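You operate a simulated robot arm through the tools that you are given. There is no shell and no other tool. Be economical: measure what you need, move in short steps, check, and stop when the job is done.

You run a simulated two-armed robot. Do the job below in one go: nothing can be reset, and whatever is moved stays where it is left.

TASK
Hold the deep steel tray on the top of the narrow trolley steady with one hand and put the coupler from the top of the dark table in it with the other.

Only the result counts: the job must be done as asked and must still hold three seconds after the hand-in. Knocking over, shifting, dropping, spilling or breaking anything else fails it.

THE ROBOT
Two 7-joint arms with two-finger grippers on one trunk, on a base that drives. Base frame: it is fixed to the floor where the robot stands at the start and does not move with it; the origin is under the middle of the robot, x ahead of it, y to its left, z up. Lengths are in mm, angles in rad, forces in N, time in s.
The left shoulder is at the start at [99, 216, 1091], the right one opposite. With the tool pointing down near the work surface each hand reaches from about 340 to 840 mm from the robot's upright axis, wherever it stands, measured 20 degrees to its own side. Places, roughly: deep steel tray [2500, 1500, 750]. Payload 3.18 kg a hand.
The TCP of each hand is the grasp point between the finger pads, 30 mm short of the fingertips. In the tool frame z runs along the fingers and y along their closing line. Largest opening 144 mm; the body of the gripper starts 103 mm behind the TCP.
Orientation is told as [roll, pitch, yaw] about the base's x, y, z axes, in that order, counted from this pose: with the fingers straight down and closing along the base's y, the tool's x points along the base's -x, its y along +y and its z along -z.

THE INTERFACE
- The arms move only by the tool step_arm. It takes "left_steps", "right_steps" or both (then of equal length, played together; a hand with none holds still); each is a list of rows, each an object (a shift or turn left out is 0, a gripper value left out holds the last) with "linear": the shift along the tool's x, y, z in m, a list of three; "dr": the turn, a rotation vector about the tool's x, y, z in rad, a list of three; "jaw": the closure, from 0 (fully open) to 1 (shut). In form: [{"linear": [tx, ty, tz], "dr": [rx, ry, rz], "jaw": jaw}, ...]. A call has 1 to 8 rows; each row is the pose to reach, as a shift and turn from the pose commanded when the call began, along the tool's axes at that moment. A row lasts 0.2 s, in which the tool goes at most 50 mm and 0.15 rad; a call with a longer step from one row to the next is refused whole, and so is a gripper value outside its range. A pose out of reach is approached as far as the arm can. The call stops where the force on the tool passes 40 N (or 10 N more than at its start, if that is more) or the arm is blocked; 0.2 s more then pass. The fingers move at their own pace and stop on an object; they squeeze with about 44 N. The grip force told is the motor's: it shows also when the fingers shut on nothing. Time passes only in rows, and 0.2 s behind the last, so rows that repeat a pose let the fingers close. The reply holds the time, the measured pose of the TCP, the force on the tool along the base axes, the opening and the grip force, in the units named above and with some noise, with the torque about the TCP (base axes, N m) and any sound that the robot's microphone picked up, and new pictures: "views" is both (left out), scene, wrist or none (wrist: the cameras of the hands that moved).
- Cameras (640 x 400 px; columns grow to the right, rows downward): "scene" is now at [189, -46.1, 1267.3]; the picture's right is [-0.54, -0.84, 0.00], its down [-0.57, 0.36, -0.74] and it looks along [0.62, -0.40, -0.68] (base axes); focal length 292 px, centre (320, 200). "left" rides on the left gripper at [76, -17, -143] in its tool frame; the picture's right is [0.21, 0.98, 0.00], its down [-0.84, 0.18, -0.51] and it looks along [-0.50, 0.11, 0.86] (tool axes); focal length 218 px, centre (320, 200). "right" rides on the right gripper at [76, 16, -143] in its tool frame; the picture's right is [-0.21, 0.98, 0.00], its down [-0.84, -0.18, -0.51] and it looks along [-0.50, -0.11, 0.86] (tool axes); focal length 218 px, centre (320, 200). There is no depth. A picture from a camera that has moved, and an enlarged one, comes with that camera's place and axes in the base frame and with its lens.
- raise_lower(by): slides the trunk up (or, below 0, down) by that many mm; the arms and the scene camera ride with it, the base frame stays. It gives what a move gives, with no picture.
- drive_base(legs): drives the robot by 1 to 6 legs, each [ahead, left, turn to the left] in mm, mm and rad, along the robot's own axes; the way and the turn of a leg run together, so that a leg with both is an arc; at most 1500 mm and 3.142 rad a leg. The arms and the cameras ride along, it lands a little off, and it stops where it bumps. It gives what a move gives, and a new picture of the scene camera.
- aim_head(pan, tilt): turns the head with the scene camera to pan (to the left, within 1.396 rad either way) and tilt (down, from -0.506 to 1.204), counted from straight ahead of the robot. It gives what a move gives, and a new picture of the scene camera.
- inspect(camera, box): a new picture of the part [left, top, right, bottom] of that camera's present view, enlarged. It takes no simulated time.
- job_done(): hands the job in; it is judged then, once.

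Work in short steps. Places have to be worked out from the pictures, the camera data and where the tool is seen: move nearer, look again, correct. Check each grasp and each placing, and mend what went wrong. You have 120 turns and 260 pictures in all, those below and enlarged ones among them. Open the grippers and draw the arms clear of the work before you hand the job in, unless the task says otherwise; then end with one line.

The tools are called after ">>>" as a command line: name --argument value ..., lists and objects as JSON in quotes. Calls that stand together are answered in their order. step_arm: Moves the arms, as the interface text tells. Its arguments: {"type":"object","properties":{"left_steps":{"type":"array","items":{"type":"object","properties":{"linear":{"type":"array","items":{"type":"number"}},"dr":{"type":"array","items":{"type":"number"}},"jaw":{"type":"number"}}}},"right_steps":{"type":"array","items":{"type":"object","properties":{"linear":{"type":"array","items":{"type":"number"}},"dr":{"type":"array","items":{"type":"number"}},"jaw":{"type":"number"}}}},"views":{"type":"string","enum":["both","scene","wrist","none"]}},"required":[]} The other tools are called the same way: raise_lower (by) slides the trunk up or down; drive_base (legs) drives the base; aim_head (pan, tilt) turns the head that bears the scene camera; inspect (camera, box) takes an enlarged picture of a part of a camera's view; job_done () hands the job in.

At the start:

```text
time: 0.0
left_position: [495.0, -11.3, 999.1]
left_orientation: [-0.003, -0.001, 0.001]
left_ft_force: [-0.3, 0.4, -0.6]
left_ft_torque: [0.02, 0.01, -0.01]
left_gripper_width: 144.3
left_gripper_force: 0.1
right_position: [436.7, -414.7, 985.7]
right_orientation: [0.0, 0.0, 0.001]
right_ft_force: [0.9, -0.5, 0.3]
right_ft_torque: [0.01, -0.01, -0.02]
right_gripper_width: 143.8
right_gripper_force: 0.0
trunk travel left (down, up): [-175.0, 194.0]
robot x, y, heading: [0.3, 3.5, -0.005]
head pan, tilt: [-0.569, 0.742]
```

scene: 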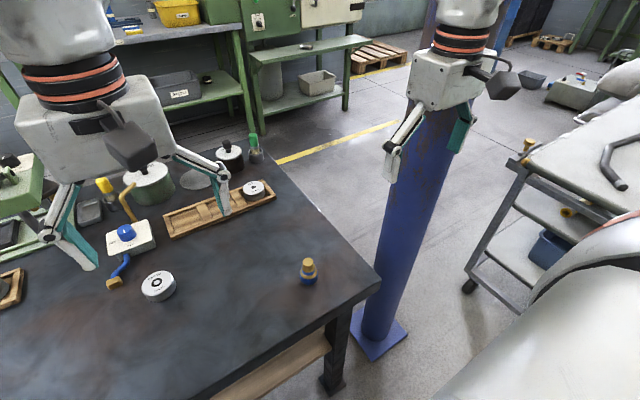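
right: 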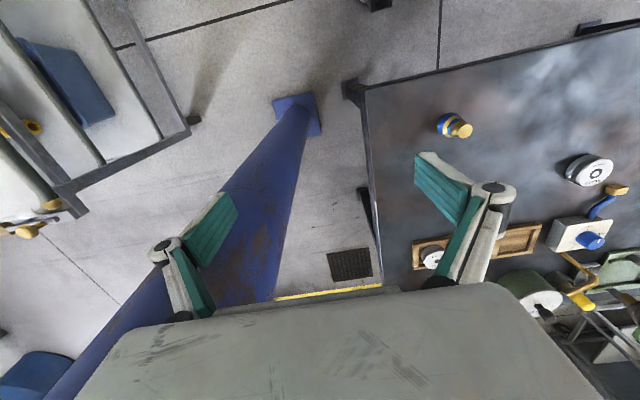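
left: 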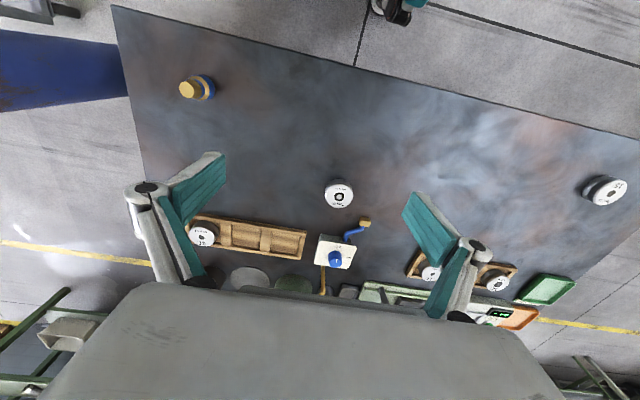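

The table holds several items: a yellow and blue fitting, white pucks and a valve-like block. I'll enlarge the views to tell which one is the coupler.

>>> inspect --camera "scene" --box '[80, 130, 340, 300]'

>>> inspect --camera "left" --box '[140, 50, 400, 290]'

>>> inspect --camera "left" --box '[380, 150, 640, 340]'

```text
2.35 times, centred on (210, 215) of scene
camera zoom: at [189.0, -46.1, 1267.3], right [-0.54, -0.84, 0.0], down [-0.57, 0.36, -0.74], along [0.62, -0.4, -0.68], focal length 687 px, centre (579, 165)
```

zoom: 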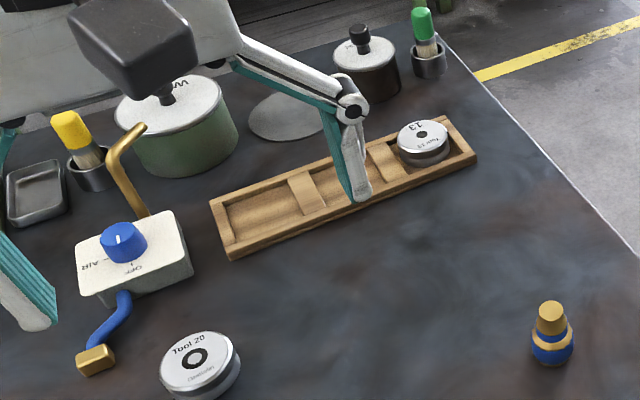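

```text
1.67 times, centred on (270, 170) of left
camera zoom: at [417.6, -26.6, 1142.4], right [-0.21, 0.98, 0.0], down [0.84, 0.18, 0.51], along [0.5, 0.11, -0.86], focal length 364 px, centre (403, 250)
```

zoom: 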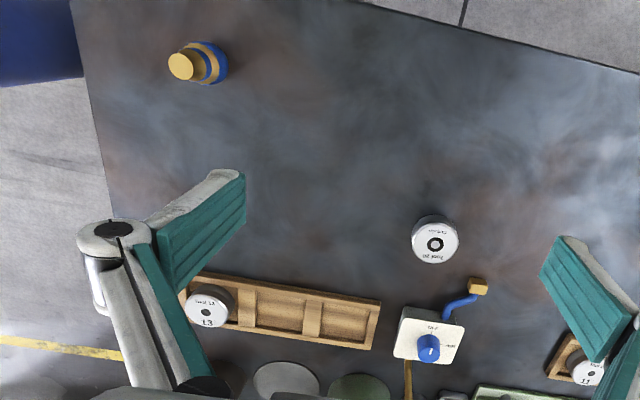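

```text
2.11 times, centred on (510, 245) of left
camera zoom: at [417.6, -26.6, 1142.4], right [-0.21, 0.98, 0.0], down [0.84, 0.18, 0.51], along [0.5, 0.11, -0.86], focal length 460 px, centre (-80, 105)
```

zoom: 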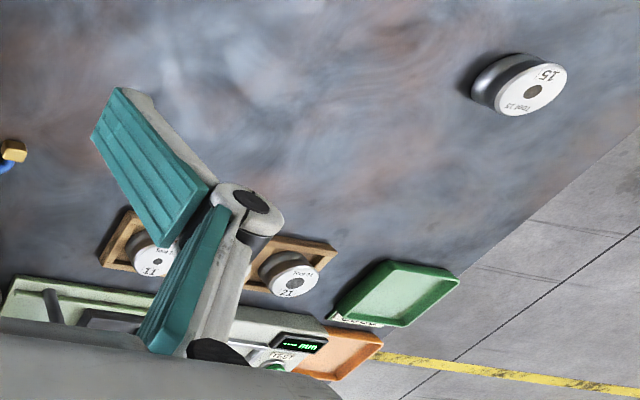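

The yellow and blue fitting standing upright near the table's edge is the coupler. Triangulating the two views puts it at about [482, -208, 725]. I'll bring the right hand over it and move the left hand away to the left.

>>> step_arm --right_steps '[{"linear": [-0.01, 0.04, 0.02]}, {"linear": [-0.02, 0.08, 0.04]}, {"linear": [-0.03, 0.12, 0.06]}, {"linear": [-0.04, 0.16, 0.08]}, {"linear": [-0.045, 0.2, 0.09]}, {"linear": [-0.045, 0.207, 0.1]}]' --left_steps '[{"linear": [0, 0.04, 0]}, {"linear": [0, 0.08, 0]}, {"linear": [0, 0.12, 0]}, {"linear": [0, 0.16, 0]}, {"linear": [0, 0.16, 0]}, {"linear": [0, 0.16, 0]}]'

```text
time: 1.4
left_position: [491.7, 150.7, 1000.8]
left_orientation: [-0.002, 0.0, 0.002]
left_ft_force: [-0.7, 0.5, 0.1]
left_ft_torque: [-0.01, -0.02, 0.0]
left_gripper_width: 143.9
left_gripper_force: 0.0
right_position: [482.8, -207.4, 887.5]
right_orientation: [0.001, -0.001, -0.001]
right_ft_force: [-0.3, -0.1, 0.3]
right_ft_torque: [-0.01, -0.01, -0.03]
right_gripper_width: 143.8
right_gripper_force: 0.1
trunk travel left (down, up): [-175.0, 194.0]
robot x, y, heading: [2.1, -1.9, -0.001]
head pan, tilt: [-0.569, 0.742]
camera scene: at [188.8, -45.8, 1267.4], right [-0.54, -0.84, 0.0], down [-0.57, 0.36, -0.74], along [0.62, -0.4, -0.68], focal length 292 px, centre (320, 200)
camera right: at [406.7, -190.7, 1030.4], right [0.21, 0.98, 0.0], down [0.84, -0.18, 0.51], along [0.5, -0.11, -0.86], focal length 218 px, centre (320, 200)
camera left: at [414.6, 134.4, 1143.4], right [-0.21, 0.98, 0.0], down [0.84, 0.18, 0.51], along [0.5, 0.11, -0.86], focal length 218 px, centre (320, 200)
```

scene: 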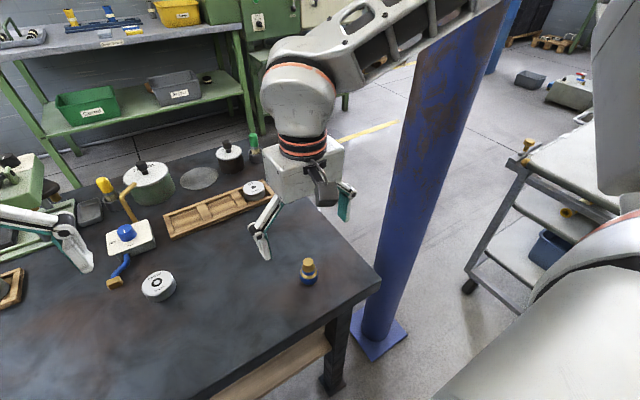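
right: 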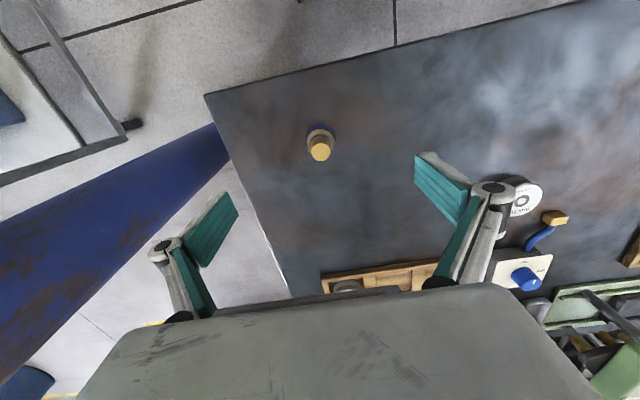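
left: 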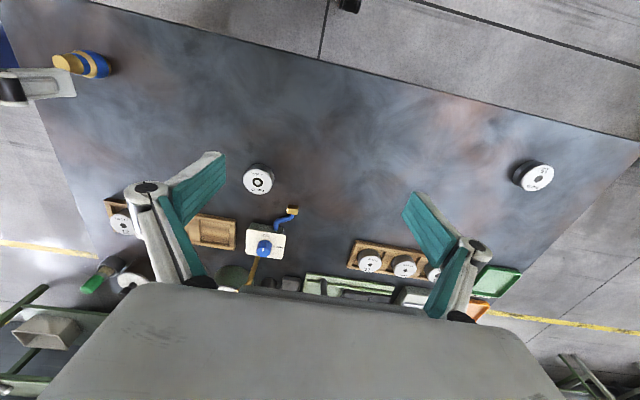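

The coupler is at about [485, -208] and its top is near z 795. I'll lower until the fingers straddle it, then check.

>>> step_arm --right_steps '[{"linear": [-0.002, 0, 0.03]}, {"linear": [-0.002, 0, 0.06]}, {"linear": [-0.002, 0, 0.08]}]' --views "both"

>>> inspect --camera "scene" --box '[220, 200, 380, 320]'

```text
time: 2.2
left_position: [492.0, 149.4, 1000.4]
left_orientation: [0.0, 0.0, 0.002]
left_ft_force: [0.1, 0.2, -0.1]
left_ft_torque: [0.01, 0.01, -0.04]
left_gripper_width: 144.1
left_gripper_force: 0.0
right_position: [487.5, -206.1, 804.2]
right_orientation: [0.001, 0.0, -0.004]
right_ft_force: [-0.1, 0.5, -0.5]
right_ft_torque: [-0.01, -0.01, 0.0]
right_gripper_width: 143.8
right_gripper_force: 0.1
trunk travel left (down, up): [-175.0, 194.0]
robot x, y, heading: [2.1, 0.9, -0.003]
head pan, tilt: [-0.569, 0.742]
camera scene: at [189.5, -46.2, 1267.2], right [-0.54, -0.84, 0.0], down [-0.57, 0.36, -0.74], along [0.62, -0.4, -0.68], focal length 292 px, centre (320, 200)
camera right: at [410.9, -190.1, 948.1], right [0.21, 0.98, 0.0], down [0.84, -0.18, 0.51], along [0.5, -0.11, -0.86], focal length 218 px, centre (320, 200)
```

scene: 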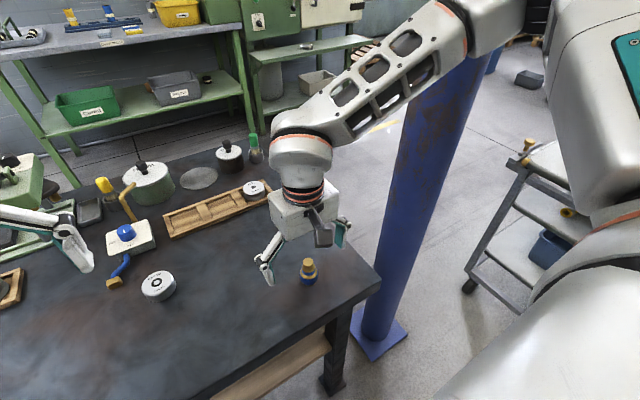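
right: 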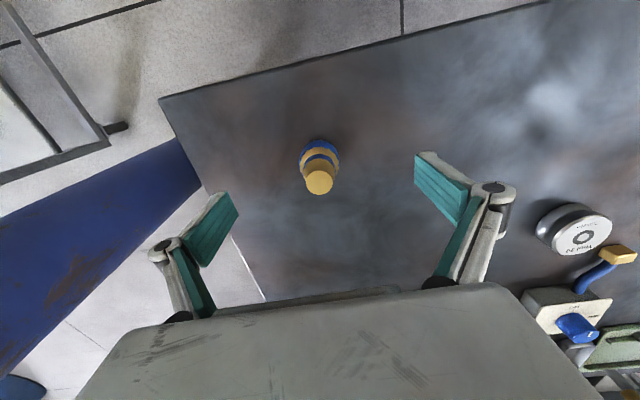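

```text
3.33 times, centred on (300, 260) of scene
camera zoom: at [189.5, -46.2, 1267.2], right [-0.54, -0.84, 0.0], down [-0.57, 0.36, -0.74], along [0.62, -0.4, -0.68], focal length 973 px, centre (387, 0)
```

zoom: 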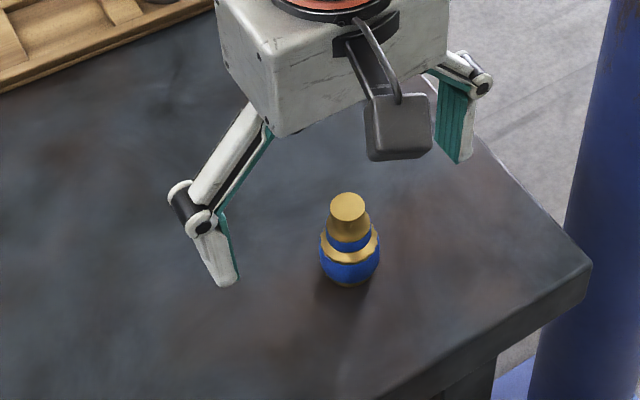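

The fingers straddle the coupler centrally, at about [483, -205]. I'll go down 40 mm and close.

>>> step_arm --right_steps '[{"linear": [0.002, 0, 0.02]}, {"linear": [0.002, 0, 0.04]}, {"linear": [0.002, 0, 0.04]}]' --views "both"

>>> inspect --camera "scene" --box '[220, 200, 380, 320]'

```text
time: 3.0
left_position: [492.1, 148.7, 1001.9]
left_orientation: [-0.002, 0.0, 0.002]
left_ft_force: [-0.9, -0.5, 0.2]
left_ft_torque: [-0.03, 0.01, -0.02]
left_gripper_width: 144.1
left_gripper_force: 0.1
right_position: [484.1, -206.5, 763.9]
right_orientation: [0.004, 0.0, 0.0]
right_ft_force: [1.3, 1.0, -0.7]
right_ft_torque: [-0.03, 0.01, -0.01]
right_gripper_width: 143.8
right_gripper_force: 0.1
trunk travel left (down, up): [-175.0, 194.0]
robot x, y, heading: [2.4, -2.0, 0.0]
head pan, tilt: [-0.569, 0.742]
camera scene: at [188.8, -46.0, 1267.4], right [-0.54, -0.84, 0.0], down [-0.57, 0.36, -0.74], along [0.62, -0.4, -0.68], focal length 292 px, centre (320, 200)
camera right: at [408.4, -190.1, 907.2], right [0.21, 0.98, 0.0], down [0.84, -0.18, 0.51], along [0.5, -0.11, -0.86], focal length 218 px, centre (320, 200)
```

scene: 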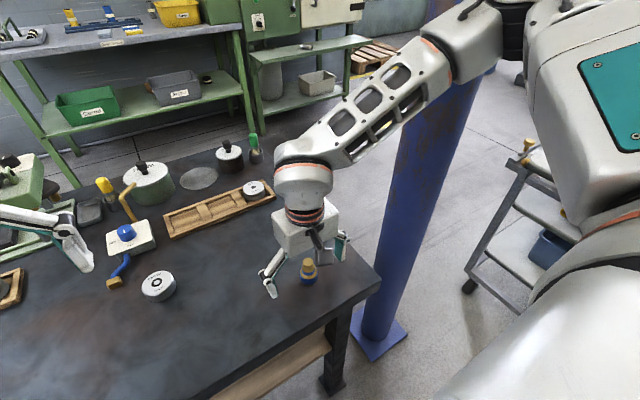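
right: 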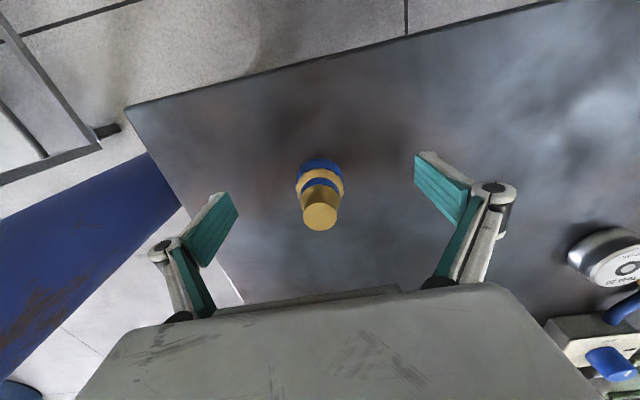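

```text
3.33 times, centred on (300, 260) of scene
camera zoom: at [188.8, -46.0, 1267.4], right [-0.54, -0.84, 0.0], down [-0.57, 0.36, -0.74], along [0.62, -0.4, -0.68], focal length 973 px, centre (387, 0)
```

zoom: 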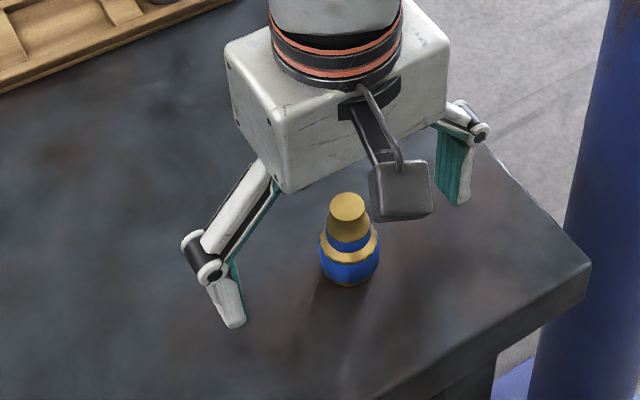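

The coupler is centred between the pads, so I'll close.

>>> step_arm --right_steps '[{"jaw": 0.6}, {"jaw": 1}, {"jaw": 1}, {"jaw": 1}, {"jaw": 1}]' --views "wrist"

>>> inspect --camera "scene" --box '[220, 200, 380, 320]'

```text
time: 3.7
left_position: [491.8, 148.8, 1002.7]
left_orientation: [-0.001, -0.003, 0.001]
left_ft_force: [-0.5, -0.4, -0.6]
left_ft_torque: [0.01, -0.03, -0.02]
left_gripper_width: 144.0
left_gripper_force: 0.0
right_position: [486.2, -204.5, 769.1]
right_orientation: [0.003, -0.008, -0.001]
right_ft_force: [-7.0, -4.1, 29.3]
right_ft_torque: [-0.43, 0.27, -0.14]
right_gripper_width: 32.8
right_gripper_force: 44.4
trunk travel left (down, up): [-175.0, 194.0]
robot x, y, heading: [-2.1, 1.4, -0.001]
head pan, tilt: [-0.569, 0.742]
stopped in row 3 (right hand): the force on the tool passed its limit at 41 N (the readings are from after the stop); the commanded pose is now the measured one
camera right: at [408.1, -189.3, 912.0], right [0.21, 0.98, 0.01], down [0.84, -0.18, 0.51], along [0.5, -0.1, -0.86], focal length 218 px, centre (320, 200)
```

right: 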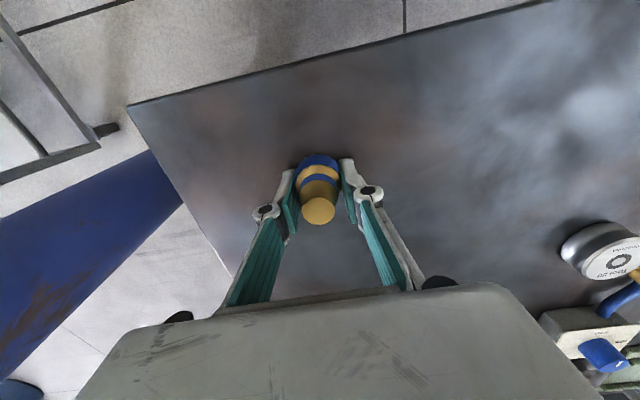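

```text
3.33 times, centred on (300, 260) of scene
camera zoom: at [186.6, -46.3, 1267.9], right [-0.54, -0.84, 0.0], down [-0.57, 0.36, -0.74], along [0.62, -0.4, -0.67], focal length 973 px, centre (387, 0)
```

zoom: 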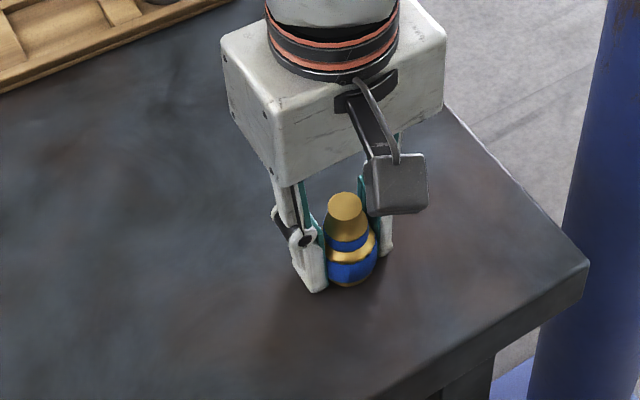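

The fingertips pressed on the table as they closed, but the coupler is gripped at 33 mm. I'll lift and check.

>>> step_arm --right_steps '[{"linear": [0, 0, -0.015], "jaw": 1}, {"linear": [0, 0, -0.05], "jaw": 1}, {"linear": [0, 0, -0.1], "jaw": 1}, {"linear": [0, 0, -0.14], "jaw": 1}]' --views "both"

>>> inspect --camera "right" --box '[240, 120, 400, 240]'

```text
time: 4.7
left_position: [492.7, 148.2, 1001.3]
left_orientation: [-0.002, -0.001, 0.003]
left_ft_force: [0.6, 0.6, 0.0]
left_ft_torque: [-0.01, -0.02, 0.0]
left_gripper_width: 143.8
left_gripper_force: 0.1
right_position: [483.6, -207.8, 908.4]
right_orientation: [0.004, -0.006, -0.001]
right_ft_force: [0.3, -0.5, 0.1]
right_ft_torque: [-0.01, -0.03, -0.01]
right_gripper_width: 0.2
right_gripper_force: 30.5
trunk travel left (down, up): [-175.0, 194.0]
robot x, y, heading: [-3.7, -0.4, -0.001]
head pan, tilt: [-0.569, 0.742]
camera scene: at [188.0, -46.0, 1267.6], right [-0.54, -0.84, 0.0], down [-0.57, 0.36, -0.74], along [0.62, -0.4, -0.68], focal length 292 px, centre (320, 200)
camera right: at [406.7, -191.4, 1050.9], right [0.21, 0.98, 0.0], down [0.84, -0.18, 0.51], along [0.5, -0.1, -0.86], focal length 218 px, centre (320, 200)
```

scene: 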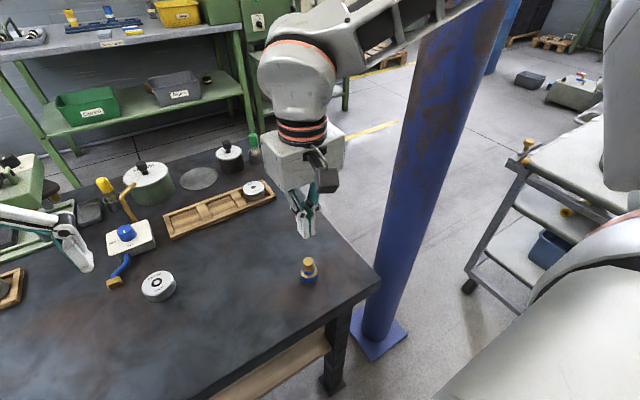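
right: 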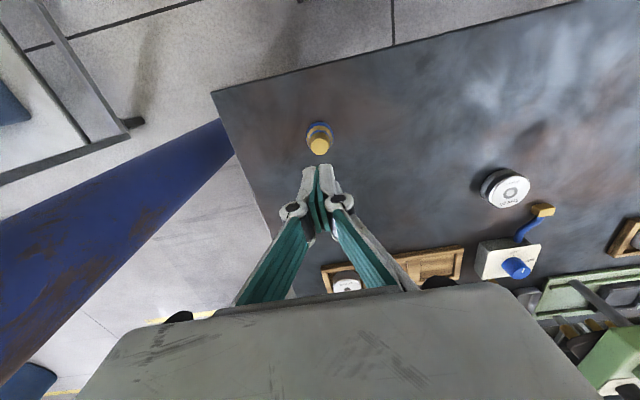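

```text
3.33 times, centred on (320, 180) of right
camera zoom: at [406.7, -191.4, 1050.9], right [0.21, 0.98, 0.0], down [0.84, -0.18, 0.51], along [0.5, -0.1, -0.86], focal length 728 px, centre (320, 267)
```

zoom: 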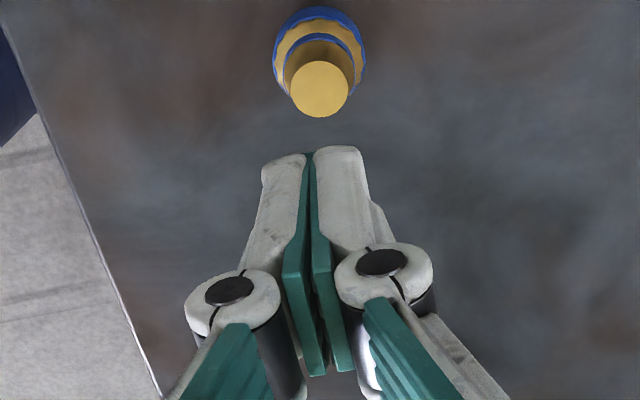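

It slipped out and is still standing upright. The pads had closed on its tapered shoulder, which explains the upward push. I'll look closely at its profile.

>>> inspect --camera "scene" --box '[288, 250, 328, 290]'

>>> inspect --camera "left" --box '[0, 30, 140, 118]'

```text
10.00 times, centred on (308, 270) of scene
camera zoom: at [188.0, -46.0, 1267.6], right [-0.54, -0.84, 0.0], down [-0.57, 0.36, -0.74], along [0.62, -0.4, -0.68], focal length 2919 px, centre (440, -500)
```

zoom: 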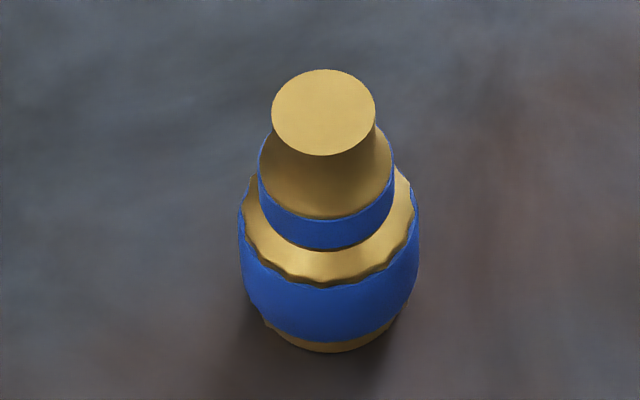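

```text
4.55 times, centred on (70, 74) of left
camera zoom: at [413.9, 134.0, 1143.9], right [-0.21, 0.98, 0.0], down [0.84, 0.18, 0.51], along [0.5, 0.11, -0.86], focal length 992 px, centre (1456, 773)
```

zoom: 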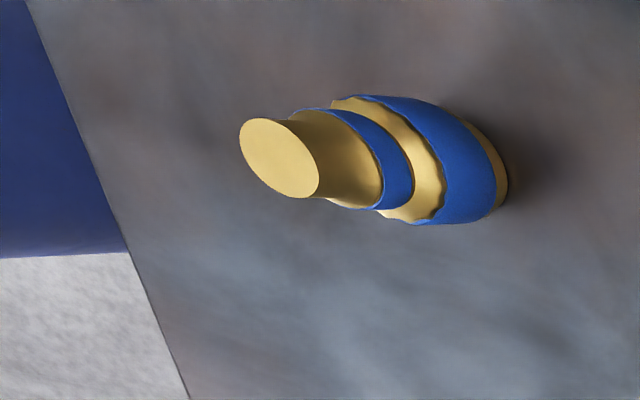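

The body (about 37 mm wide) is widest around 729–750, so I gripped too high. I'll open to about 65 mm, go back down to about z 765 and check clearance before going lower.

>>> step_arm --right_steps '[{"linear": [0, 0.001, 0], "jaw": 0.5}, {"linear": [0, 0.001, 0], "jaw": 0.5}, {"linear": [0.001, 0.001, 0.04], "jaw": 0.5}, {"linear": [0.001, 0.001, 0.08], "jaw": 0.5}, {"linear": [0.001, 0.001, 0.12], "jaw": 0.5}, {"linear": [0.001, 0.001, 0.142], "jaw": 0.5}]' --views "wrist"

>>> inspect --camera "scene" --box '[260, 220, 360, 300]'

```text
time: 6.1
left_position: [492.1, 149.2, 1001.7]
left_orientation: [-0.003, -0.003, 0.001]
left_ft_force: [-0.3, 0.0, 0.3]
left_ft_torque: [-0.02, -0.07, 0.0]
left_gripper_width: 144.1
left_gripper_force: 0.1
right_position: [485.7, -204.3, 768.9]
right_orientation: [0.004, -0.01, -0.001]
right_ft_force: [1.6, 0.8, 4.4]
right_ft_torque: [-0.18, -0.03, 0.05]
right_gripper_width: 72.2
right_gripper_force: 0.0
trunk travel left (down, up): [-175.0, 194.0]
robot x, y, heading: [-1.1, 2.1, 0.001]
head pan, tilt: [-0.569, 0.742]
camera right: at [408.7, -188.2, 910.8], right [0.21, 0.98, 0.01], down [0.84, -0.18, 0.52], along [0.51, -0.1, -0.86], focal length 218 px, centre (320, 200)
```

right: 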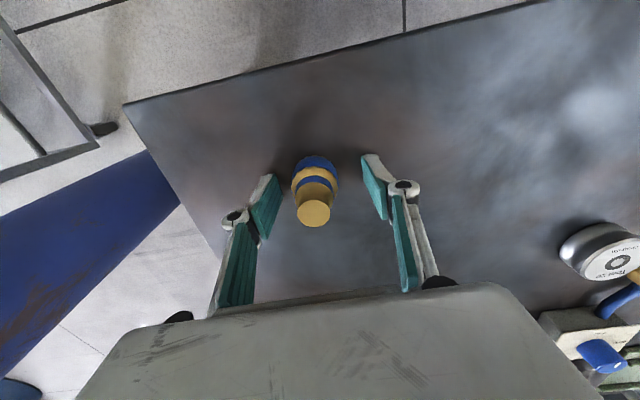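

```text
5.00 times, centred on (310, 260) of scene
camera zoom: at [187.1, -46.2, 1268.0], right [-0.54, -0.84, 0.0], down [-0.57, 0.36, -0.74], along [0.62, -0.4, -0.67], focal length 1460 px, centre (370, -100)
```

zoom: 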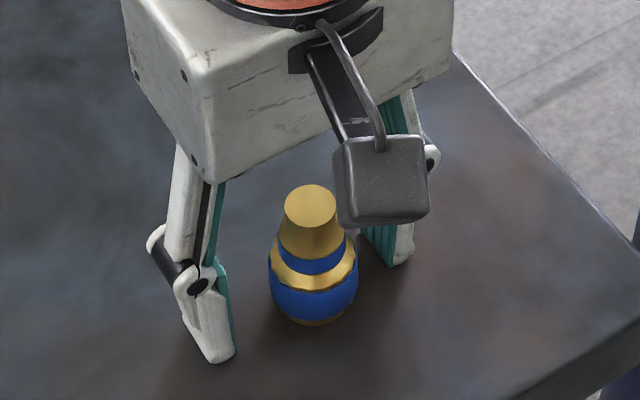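

There's a small upward force at z 769, so the fingertips reach lower as they close and were rubbing the table. I'll raise 6 mm, centre about 2 mm and close again, watching the vertical force.

>>> step_arm --right_steps '[{"linear": [0.001, -0.002, -0.006], "jaw": 0.5}, {"linear": [0.001, -0.002, -0.006], "jaw": 0.7}, {"linear": [0.001, -0.002, -0.006], "jaw": 0.85}, {"linear": [0.001, -0.002, -0.006], "jaw": 1}, {"linear": [0.001, -0.002, -0.006], "jaw": 1}]' --views "wrist"

>>> inspect --camera "scene" --box '[260, 220, 360, 300]'

>>> inspect --camera "right" --box '[270, 140, 370, 240]'

```text
time: 7.3
left_position: [491.8, 150.4, 1001.1]
left_orientation: [-0.001, 0.0, 0.002]
left_ft_force: [0.0, 0.9, -1.5]
left_ft_torque: [-0.01, -0.01, -0.01]
left_gripper_width: 143.8
left_gripper_force: 0.0
right_position: [485.1, -204.9, 772.6]
right_orientation: [0.003, -0.004, -0.001]
right_ft_force: [0.0, 0.4, 0.3]
right_ft_torque: [-0.02, 0.05, 0.0]
right_gripper_width: 32.5
right_gripper_force: 43.9
trunk travel left (down, up): [-175.0, 194.0]
robot x, y, heading: [-2.9, 3.0, 0.004]
head pan, tilt: [-0.569, 0.742]
camera right: at [408.2, -189.5, 915.1], right [0.21, 0.98, 0.0], down [0.84, -0.18, 0.51], along [0.5, -0.1, -0.86], focal length 218 px, centre (320, 200)
```

right: 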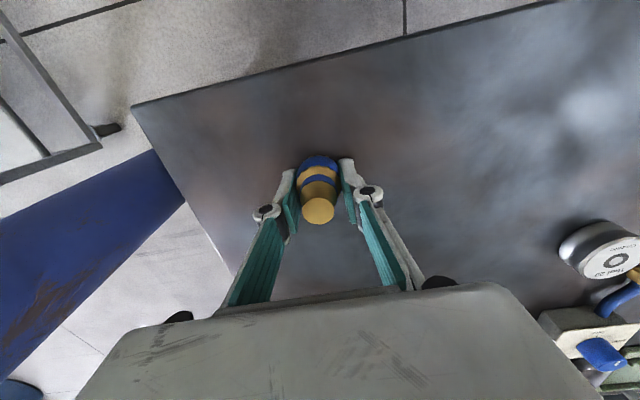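

```text
5.00 times, centred on (310, 260) of scene
camera zoom: at [188.9, -46.2, 1267.3], right [-0.54, -0.84, 0.0], down [-0.57, 0.36, -0.74], along [0.62, -0.4, -0.68], focal length 1460 px, centre (370, -100)
```

zoom: 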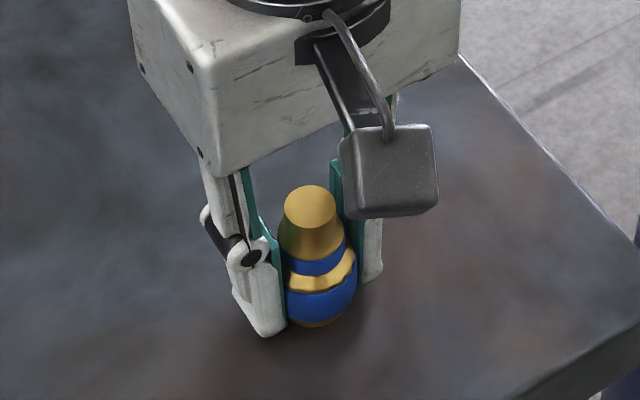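

```text
4.00 times, centred on (320, 190) of right
camera zoom: at [408.2, -189.5, 915.1], right [0.21, 0.98, 0.0], down [0.84, -0.18, 0.51], along [0.5, -0.1, -0.86], focal length 873 px, centre (320, 240)
```

zoom: 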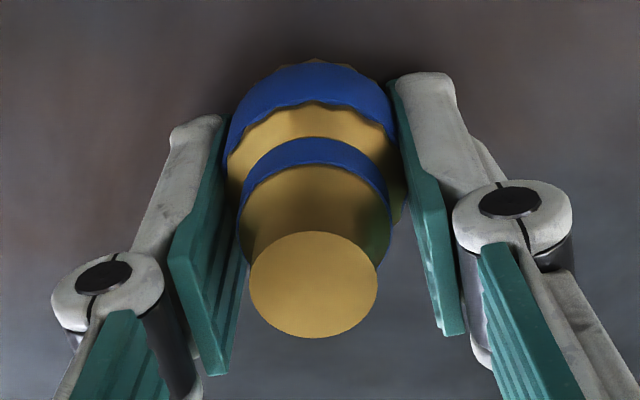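

The grip is now 32.5 mm with no vertical force, and the pads are flat on the body. I'll lift slowly and check.

>>> step_arm --right_steps '[{"linear": [0, 0, -0.004], "jaw": 1}, {"linear": [0, 0, -0.008], "jaw": 1}, {"linear": [0, 0, -0.015], "jaw": 1}, {"linear": [0, 0, -0.025], "jaw": 1}]' --views "wrist"

>>> inspect --camera "scene" --box '[260, 220, 360, 300]'

```text
time: 8.3
left_position: [492.5, 150.4, 1001.1]
left_orientation: [-0.002, 0.001, 0.002]
left_ft_force: [-0.2, 0.6, 0.1]
left_ft_torque: [0.0, 0.0, 0.01]
left_gripper_width: 143.8
left_gripper_force: 0.1
right_position: [482.0, -205.4, 796.1]
right_orientation: [0.002, -0.004, -0.002]
right_ft_force: [-0.1, -0.3, -1.5]
right_ft_torque: [-0.01, -0.01, -0.01]
right_gripper_width: 32.4
right_gripper_force: 43.8
trunk travel left (down, up): [-175.0, 194.0]
robot x, y, heading: [1.4, -3.7, -0.001]
head pan, tilt: [-0.569, 0.742]
camera right: at [405.8, -189.8, 938.4], right [0.21, 0.98, 0.0], down [0.84, -0.18, 0.51], along [0.5, -0.1, -0.86], focal length 218 px, centre (320, 200)
```

right: 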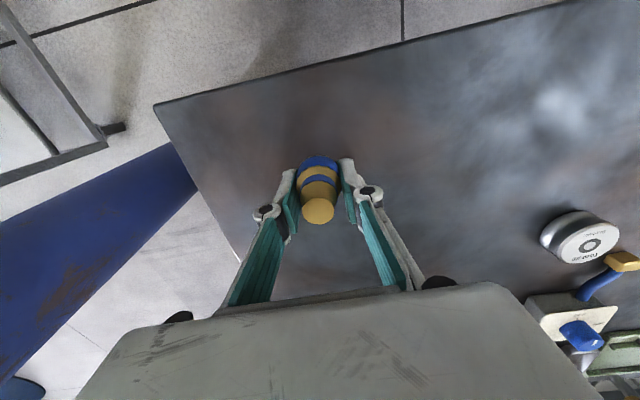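

```text
5.00 times, centred on (310, 260) of scene
camera zoom: at [188.7, -46.2, 1267.4], right [-0.54, -0.84, 0.0], down [-0.57, 0.36, -0.74], along [0.62, -0.4, -0.68], focal length 1460 px, centre (370, -100)
```

zoom: 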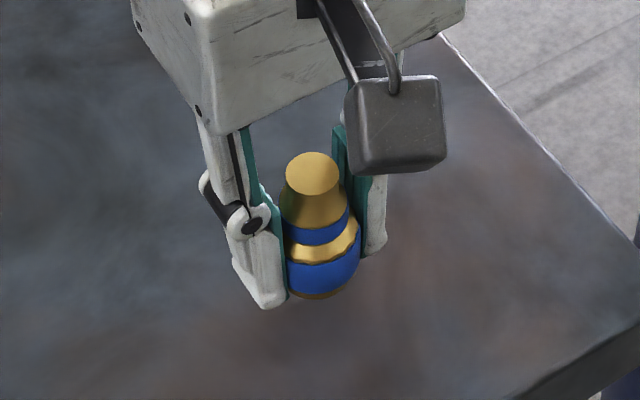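

The coupler is held and lifted, with no slip. I'll raise both hands and look around to plan the drive to the trolley at about [2500, 1500].

>>> step_arm --right_steps '[{"linear": [0, 0, -0.04], "jaw": 1}, {"linear": [0, 0, -0.08], "jaw": 1}, {"linear": [0.03, 0, -0.12], "jaw": 1}, {"linear": [0.06, 0, -0.16], "jaw": 1}, {"linear": [0.08, 0, -0.2], "jaw": 1}]' --views "none"

>>> aim_head --pan 0.55 --tilt 0.35

>>> aim_head --pan 1.39 --tilt 0.45

>>> aim_head --pan -0.4 --tilt 0.3

```text
time: 9.5
left_position: [491.5, 148.9, 1001.9]
left_orientation: [-0.002, -0.002, 0.001]
left_ft_force: [0.0, 0.9, 1.1]
left_ft_torque: [0.04, -0.04, 0.01]
left_gripper_width: 143.9
left_gripper_force: 0.1
right_position: [399.6, -204.8, 995.9]
right_orientation: [0.003, -0.005, -0.001]
right_ft_force: [-0.4, -0.2, -2.0]
right_ft_torque: [0.01, -0.06, -0.02]
right_gripper_width: 32.4
right_gripper_force: 43.7
trunk travel left (down, up): [-175.0, 194.0]
robot x, y, heading: [0.6, -0.2, -0.003]
head pan, tilt: [-0.569, 0.742]
```

```text
time: 10.8
left_position: [492.4, 149.8, 1000.8]
left_orientation: [-0.001, 0.0, 0.002]
left_ft_force: [-0.3, 0.9, 0.6]
left_ft_torque: [0.02, -0.05, -0.04]
left_gripper_width: 143.9
left_gripper_force: 0.0
right_position: [402.4, -205.3, 994.4]
right_orientation: [0.002, -0.005, 0.0]
right_ft_force: [0.3, -1.0, -1.6]
right_ft_torque: [0.01, 0.0, 0.03]
right_gripper_width: 32.0
right_gripper_force: 44.1
trunk travel left (down, up): [-175.0, 194.0]
robot x, y, heading: [2.3, 0.1, 0.001]
head pan, tilt: [0.55, 0.351]
camera scene: at [198.4, 47.2, 1302.2], right [0.52, -0.85, 0.0], down [-0.29, -0.18, -0.94], along [0.8, 0.49, -0.34], focal length 292 px, centre (320, 200)
```

scene: 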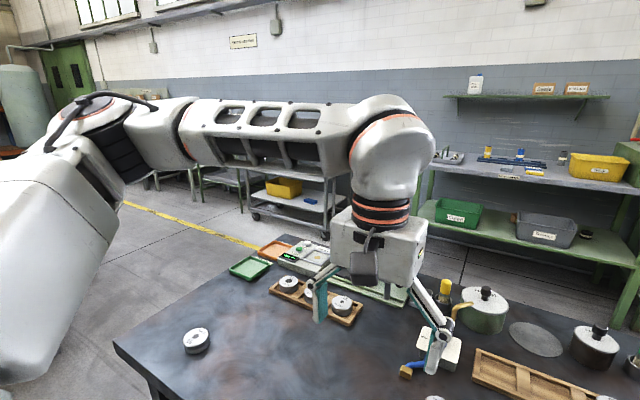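

```text
time: 12.0
left_position: [492.6, 150.0, 1001.1]
left_orientation: [-0.003, 0.0, 0.003]
left_ft_force: [1.0, 0.0, 0.4]
left_ft_torque: [-0.03, -0.02, -0.01]
left_gripper_width: 144.3
left_gripper_force: 0.1
right_position: [402.7, -204.6, 995.1]
right_orientation: [0.003, -0.005, 0.0]
right_ft_force: [0.8, -0.3, -2.9]
right_ft_torque: [-0.01, 0.01, 0.01]
right_gripper_width: 32.2
right_gripper_force: 44.1
trunk travel left (down, up): [-175.0, 194.0]
robot x, y, heading: [3.4, -0.1, 0.001]
head pan, tilt: [1.389, 0.45]
camera scene: at [135.6, 89.0, 1293.0], right [0.98, -0.18, 0.0], down [-0.08, -0.43, -0.9], along [0.16, 0.89, -0.44], focal length 292 px, centre (320, 200)
```

scene: 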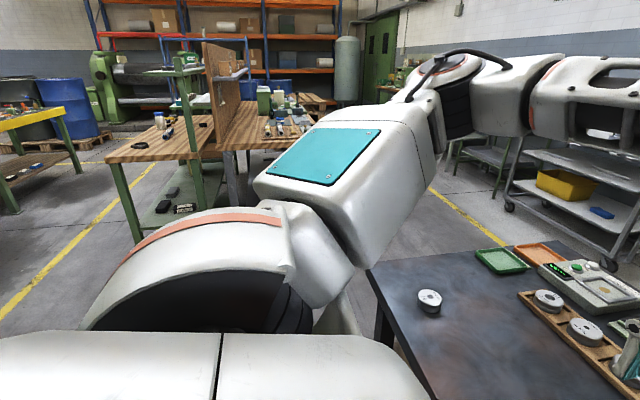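

```text
time: 13.8
left_position: [492.9, 149.9, 1000.3]
left_orientation: [-0.001, 0.001, 0.002]
left_ft_force: [0.0, -0.4, -0.7]
left_ft_torque: [-0.03, 0.01, -0.01]
left_gripper_width: 143.8
left_gripper_force: 0.1
right_position: [402.6, -205.4, 995.7]
right_orientation: [0.002, -0.007, 0.001]
right_ft_force: [0.6, -0.2, -1.7]
right_ft_torque: [0.01, -0.04, -0.05]
right_gripper_width: 32.1
right_gripper_force: 44.1
trunk travel left (down, up): [-175.0, 194.0]
robot x, y, heading: [-2.2, -1.6, -0.001]
head pan, tilt: [-0.4, 0.3]
camera scene: at [205.0, -37.7, 1306.9], right [-0.39, -0.92, 0.0], down [-0.27, 0.12, -0.96], along [0.88, -0.37, -0.3], focal length 292 px, centre (320, 200)
```

scene: 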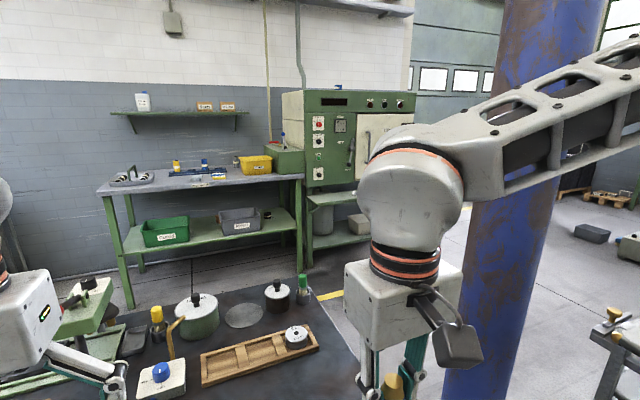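

The trolley stands behind my left forearm in the view, past the table's left end, with a clear corridor at y of about 1300. I'll drive left in two legs and look again.

>>> drive_base --legs '[[-60, 0, 0], [0, 1250, 0]]'

>>> aim_head --pan 0.0 --tilt 0.4

```text
time: 25.5
left_position: [438.3, 1391.8, 1000.6]
left_orientation: [-0.002, 0.0, -0.003]
left_ft_force: [-0.9, -0.3, 0.0]
left_ft_torque: [-0.01, 0.0, -0.01]
left_gripper_width: 143.8
left_gripper_force: 0.1
right_position: [346.2, 1036.7, 995.5]
right_orientation: [0.002, -0.005, -0.007]
right_ft_force: [0.2, -0.3, -1.4]
right_ft_torque: [0.02, -0.01, -0.01]
right_gripper_width: 31.8
right_gripper_force: 43.9
trunk travel left (down, up): [-175.0, 194.0]
robot x, y, heading: [-57.0, 1240.5, -0.005]
head pan, tilt: [-0.4, 0.3]
camera scene: at [148.7, 1205.7, 1307.0], right [-0.39, -0.92, 0.0], down [-0.27, 0.12, -0.96], along [0.88, -0.38, -0.3], focal length 292 px, centre (320, 200)
```

scene: 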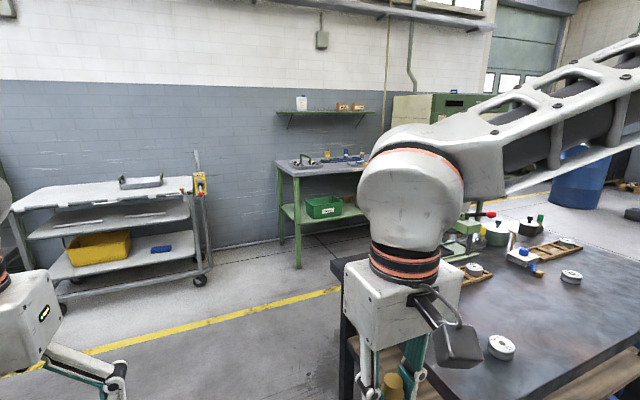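

```text
time: 26.4
left_position: [437.6, 1390.9, 1000.9]
left_orientation: [-0.001, -0.001, -0.003]
left_ft_force: [-0.2, 0.6, 0.4]
left_ft_torque: [-0.01, 0.0, 0.0]
left_gripper_width: 144.0
left_gripper_force: 0.0
right_position: [344.5, 1037.2, 994.8]
right_orientation: [0.004, -0.006, -0.006]
right_ft_force: [0.3, 0.0, -1.4]
right_ft_torque: [-0.01, -0.04, -0.02]
right_gripper_width: 32.1
right_gripper_force: 44.1
trunk travel left (down, up): [-175.0, 194.0]
robot x, y, heading: [-59.5, 1244.2, -0.007]
head pan, tilt: [0.0, 0.4]
camera scene: at [155.5, 1241.8, 1297.7], right [-0.01, -1.0, 0.0], down [-0.39, 0.0, -0.92], along [0.92, -0.01, -0.39], focal length 292 px, centre (320, 200)
```

scene: 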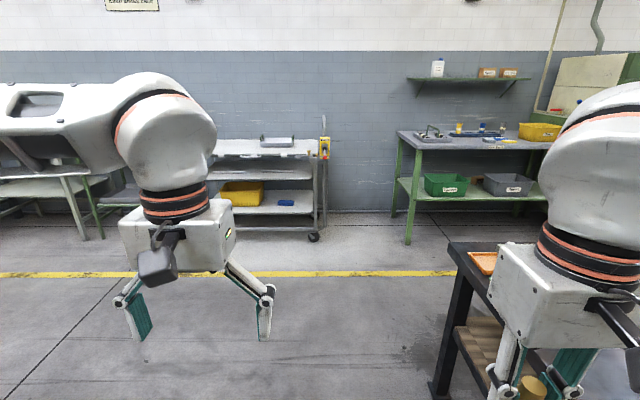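

The trolley stands ahead with its long side facing me and the tray on its top, at about y 1500–1580. I'll drive forward and a bit left, then look again.

>>> drive_base --legs '[[0, 250, 0], [1300, 0, 0.006]]'

>>> aim_head --pan 0.0 --tilt 0.6

```text
time: 28.6
left_position: [438.3, 1557.3, 1000.8]
left_orientation: [-0.001, -0.001, 0.007]
left_ft_force: [-0.3, -0.2, 0.4]
left_ft_torque: [0.0, 0.01, 0.02]
left_gripper_width: 144.0
left_gripper_force: 0.1
right_position: [348.7, 1201.6, 994.9]
right_orientation: [0.003, -0.003, 0.004]
right_ft_force: [0.1, -0.3, -2.0]
right_ft_torque: [0.01, -0.04, -0.01]
right_gripper_width: 32.2
right_gripper_force: 44.3
trunk travel left (down, up): [-175.0, 194.0]
robot x, y, heading: [-55.3, 1407.8, 0.004]
head pan, tilt: [0.0, 0.4]
stopped in leg 1: the robot was blocked; the commanded pose is now the measured one
camera scene: at [158.0, 1405.0, 1297.7], right [0.0, -1.0, 0.0], down [-0.39, 0.0, -0.92], along [0.92, 0.0, -0.39], focal length 292 px, centre (320, 200)
```

scene: 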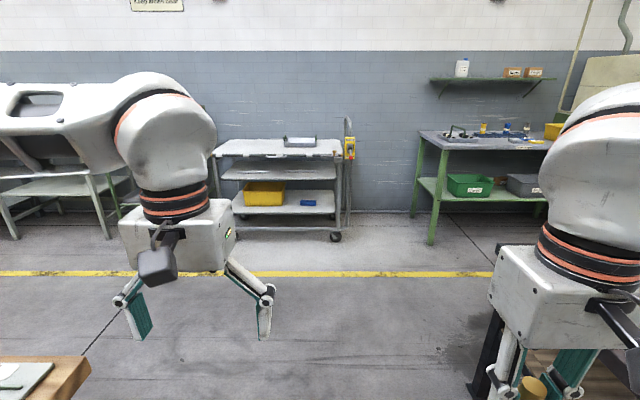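

```text
time: 29.3
left_position: [438.8, 1557.8, 1001.0]
left_orientation: [-0.001, 0.002, 0.008]
left_ft_force: [-1.1, -0.9, 1.2]
left_ft_torque: [0.03, -0.02, 0.0]
left_gripper_width: 144.0
left_gripper_force: 0.1
right_position: [349.5, 1201.8, 995.3]
right_orientation: [0.002, -0.003, 0.005]
right_ft_force: [0.7, 0.8, -1.7]
right_ft_torque: [0.01, 0.0, 0.04]
right_gripper_width: 32.0
right_gripper_force: 43.8
trunk travel left (down, up): [-175.0, 194.0]
robot x, y, heading: [-50.8, 1407.9, 0.01]
head pan, tilt: [0.0, 0.6]
camera scene: at [153.8, 1405.5, 1279.5], right [0.0, -1.0, 0.0], down [-0.56, 0.0, -0.83], along [0.83, 0.0, -0.56], focal length 292 px, centre (320, 200)
```

scene: 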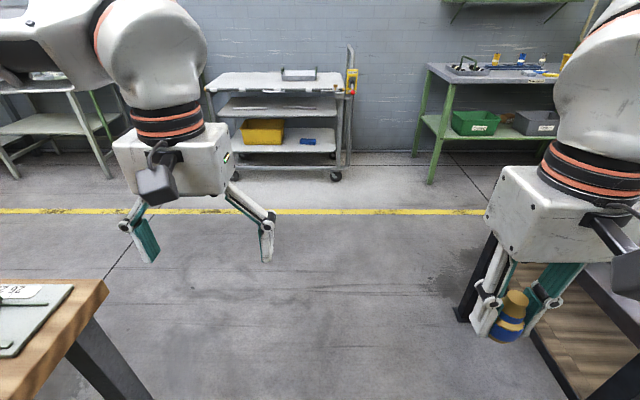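

The left side of the base bumped the wooden bench, whose corner is near [470, 1760]. I'll go back right to y of about 1255 and drive forward between the bench and the table.

>>> drive_base --legs '[[0, -155, -0.01], [1200, 0, 0]]'

```text
time: 37.2
left_position: [1685.5, 1342.8, 999.8]
left_orientation: [-0.002, 0.0, -0.041]
left_ft_force: [0.6, -0.5, -1.6]
left_ft_torque: [0.0, 0.0, -0.02]
left_gripper_width: 143.9
left_gripper_force: 0.1
right_position: [1579.8, 992.3, 995.9]
right_orientation: [0.002, -0.004, -0.047]
right_ft_force: [0.1, -0.2, -1.4]
right_ft_torque: [0.01, -0.01, 0.0]
right_gripper_width: 32.3
right_gripper_force: 44.3
trunk travel left (down, up): [-175.0, 194.0]
robot x, y, heading: [1191.3, 1218.7, -0.049]
head pan, tilt: [0.0, 0.6]
camera scene: at [1394.6, 1205.0, 1279.5], right [-0.05, -1.0, 0.0], down [-0.56, 0.03, -0.82], along [0.82, -0.04, -0.57], focal length 292 px, centre (320, 200)
```

scene: 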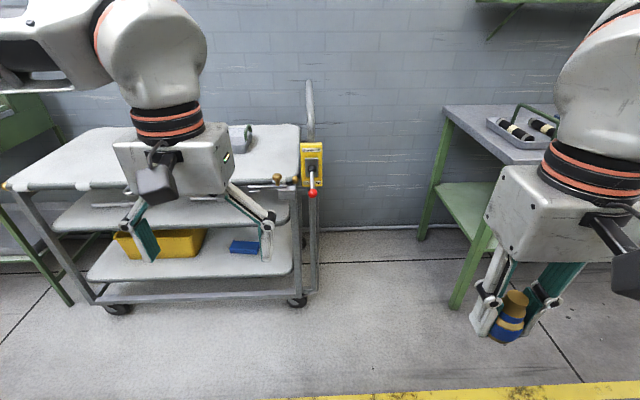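

I'm past the benches. Before shifting left I'll check what stands on that side.

>>> aim_head --pan 1.1 --tilt 0.75

```text
time: 38.5
left_position: [1686.2, 1343.3, 1001.5]
left_orientation: [-0.002, 0.0, -0.042]
left_ft_force: [0.4, -0.7, 0.0]
left_ft_torque: [0.0, 0.01, -0.01]
left_gripper_width: 143.8
left_gripper_force: 0.2
right_position: [1580.2, 993.6, 995.8]
right_orientation: [0.001, -0.004, -0.047]
right_ft_force: [1.0, 0.5, -2.0]
right_ft_torque: [-0.01, 0.01, 0.04]
right_gripper_width: 32.0
right_gripper_force: 44.3
trunk travel left (down, up): [-175.0, 194.0]
robot x, y, heading: [1184.0, 1216.0, -0.045]
head pan, tilt: [1.1, 0.75]
camera scene: at [1347.1, 1281.0, 1266.6], right [0.87, -0.49, 0.0], down [-0.34, -0.59, -0.73], along [0.36, 0.64, -0.68], focal length 292 px, centre (320, 200)
```

scene: 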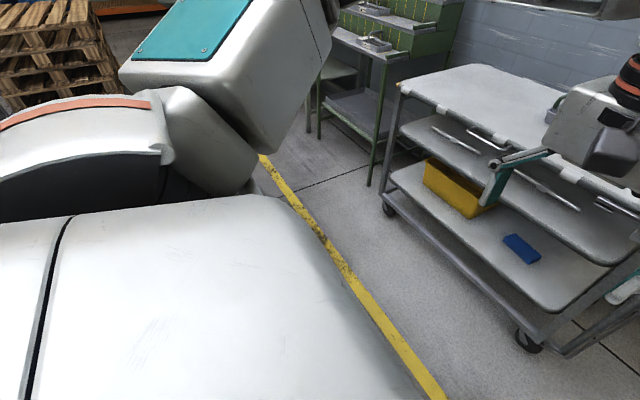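

The way left is clear. The trolley's front is at x≈2340, spanning y≈1270–2190, with a handle and a yellow box at its right end near y 1200. I'll shift to y≈1550, keeping clear of that handle, straighten and go forward part way.

>>> drive_base --legs '[[0, 320, 0.047], [400, 0, 0]]'

>>> aim_head --pan -0.05 --tilt 0.65

```text
time: 44.0
left_position: [2082.6, 1683.9, 1001.6]
left_orientation: [-0.002, 0.001, 0.006]
left_ft_force: [0.3, 0.9, -0.1]
left_ft_torque: [-0.02, 0.05, 0.02]
left_gripper_width: 144.2
left_gripper_force: 0.1
right_position: [1993.0, 1329.1, 995.9]
right_orientation: [0.003, -0.004, 0.004]
right_ft_force: [0.3, -0.2, -1.1]
right_ft_torque: [0.0, 0.01, 0.0]
right_gripper_width: 32.2
right_gripper_force: 43.9
trunk travel left (down, up): [-175.0, 194.0]
robot x, y, heading: [1594.4, 1534.8, 0.002]
head pan, tilt: [1.1, 0.75]
camera scene: at [1746.4, 1605.8, 1266.6], right [0.89, -0.45, 0.0], down [-0.31, -0.61, -0.73], along [0.33, 0.65, -0.68], focal length 292 px, centre (320, 200)
```

scene: 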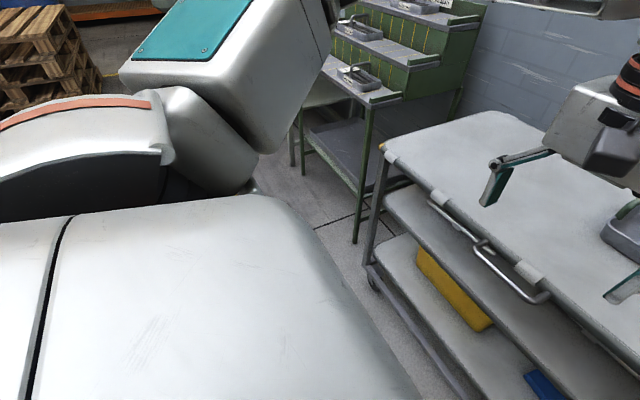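

```text
time: 45.4
left_position: [2082.7, 1683.3, 1000.6]
left_orientation: [-0.001, 0.0, 0.006]
left_ft_force: [0.0, 0.5, -0.4]
left_ft_torque: [-0.03, 0.0, -0.03]
left_gripper_width: 144.1
left_gripper_force: 0.0
right_position: [1992.2, 1328.7, 995.6]
right_orientation: [0.001, -0.006, 0.002]
right_ft_force: [0.5, 0.1, -1.7]
right_ft_torque: [0.0, 0.01, 0.0]
right_gripper_width: 32.1
right_gripper_force: 44.4
trunk travel left (down, up): [-175.0, 194.0]
robot x, y, heading: [1592.7, 1530.1, 0.002]
head pan, tilt: [-0.051, 0.649]
camera scene: at [1795.2, 1527.8, 1275.2], right [-0.05, -1.0, 0.0], down [-0.6, 0.03, -0.8], along [0.8, -0.04, -0.6], focal length 292 px, centre (320, 200)
```

scene: 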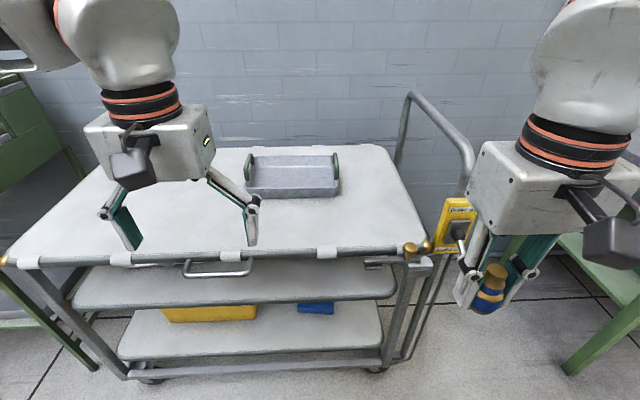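

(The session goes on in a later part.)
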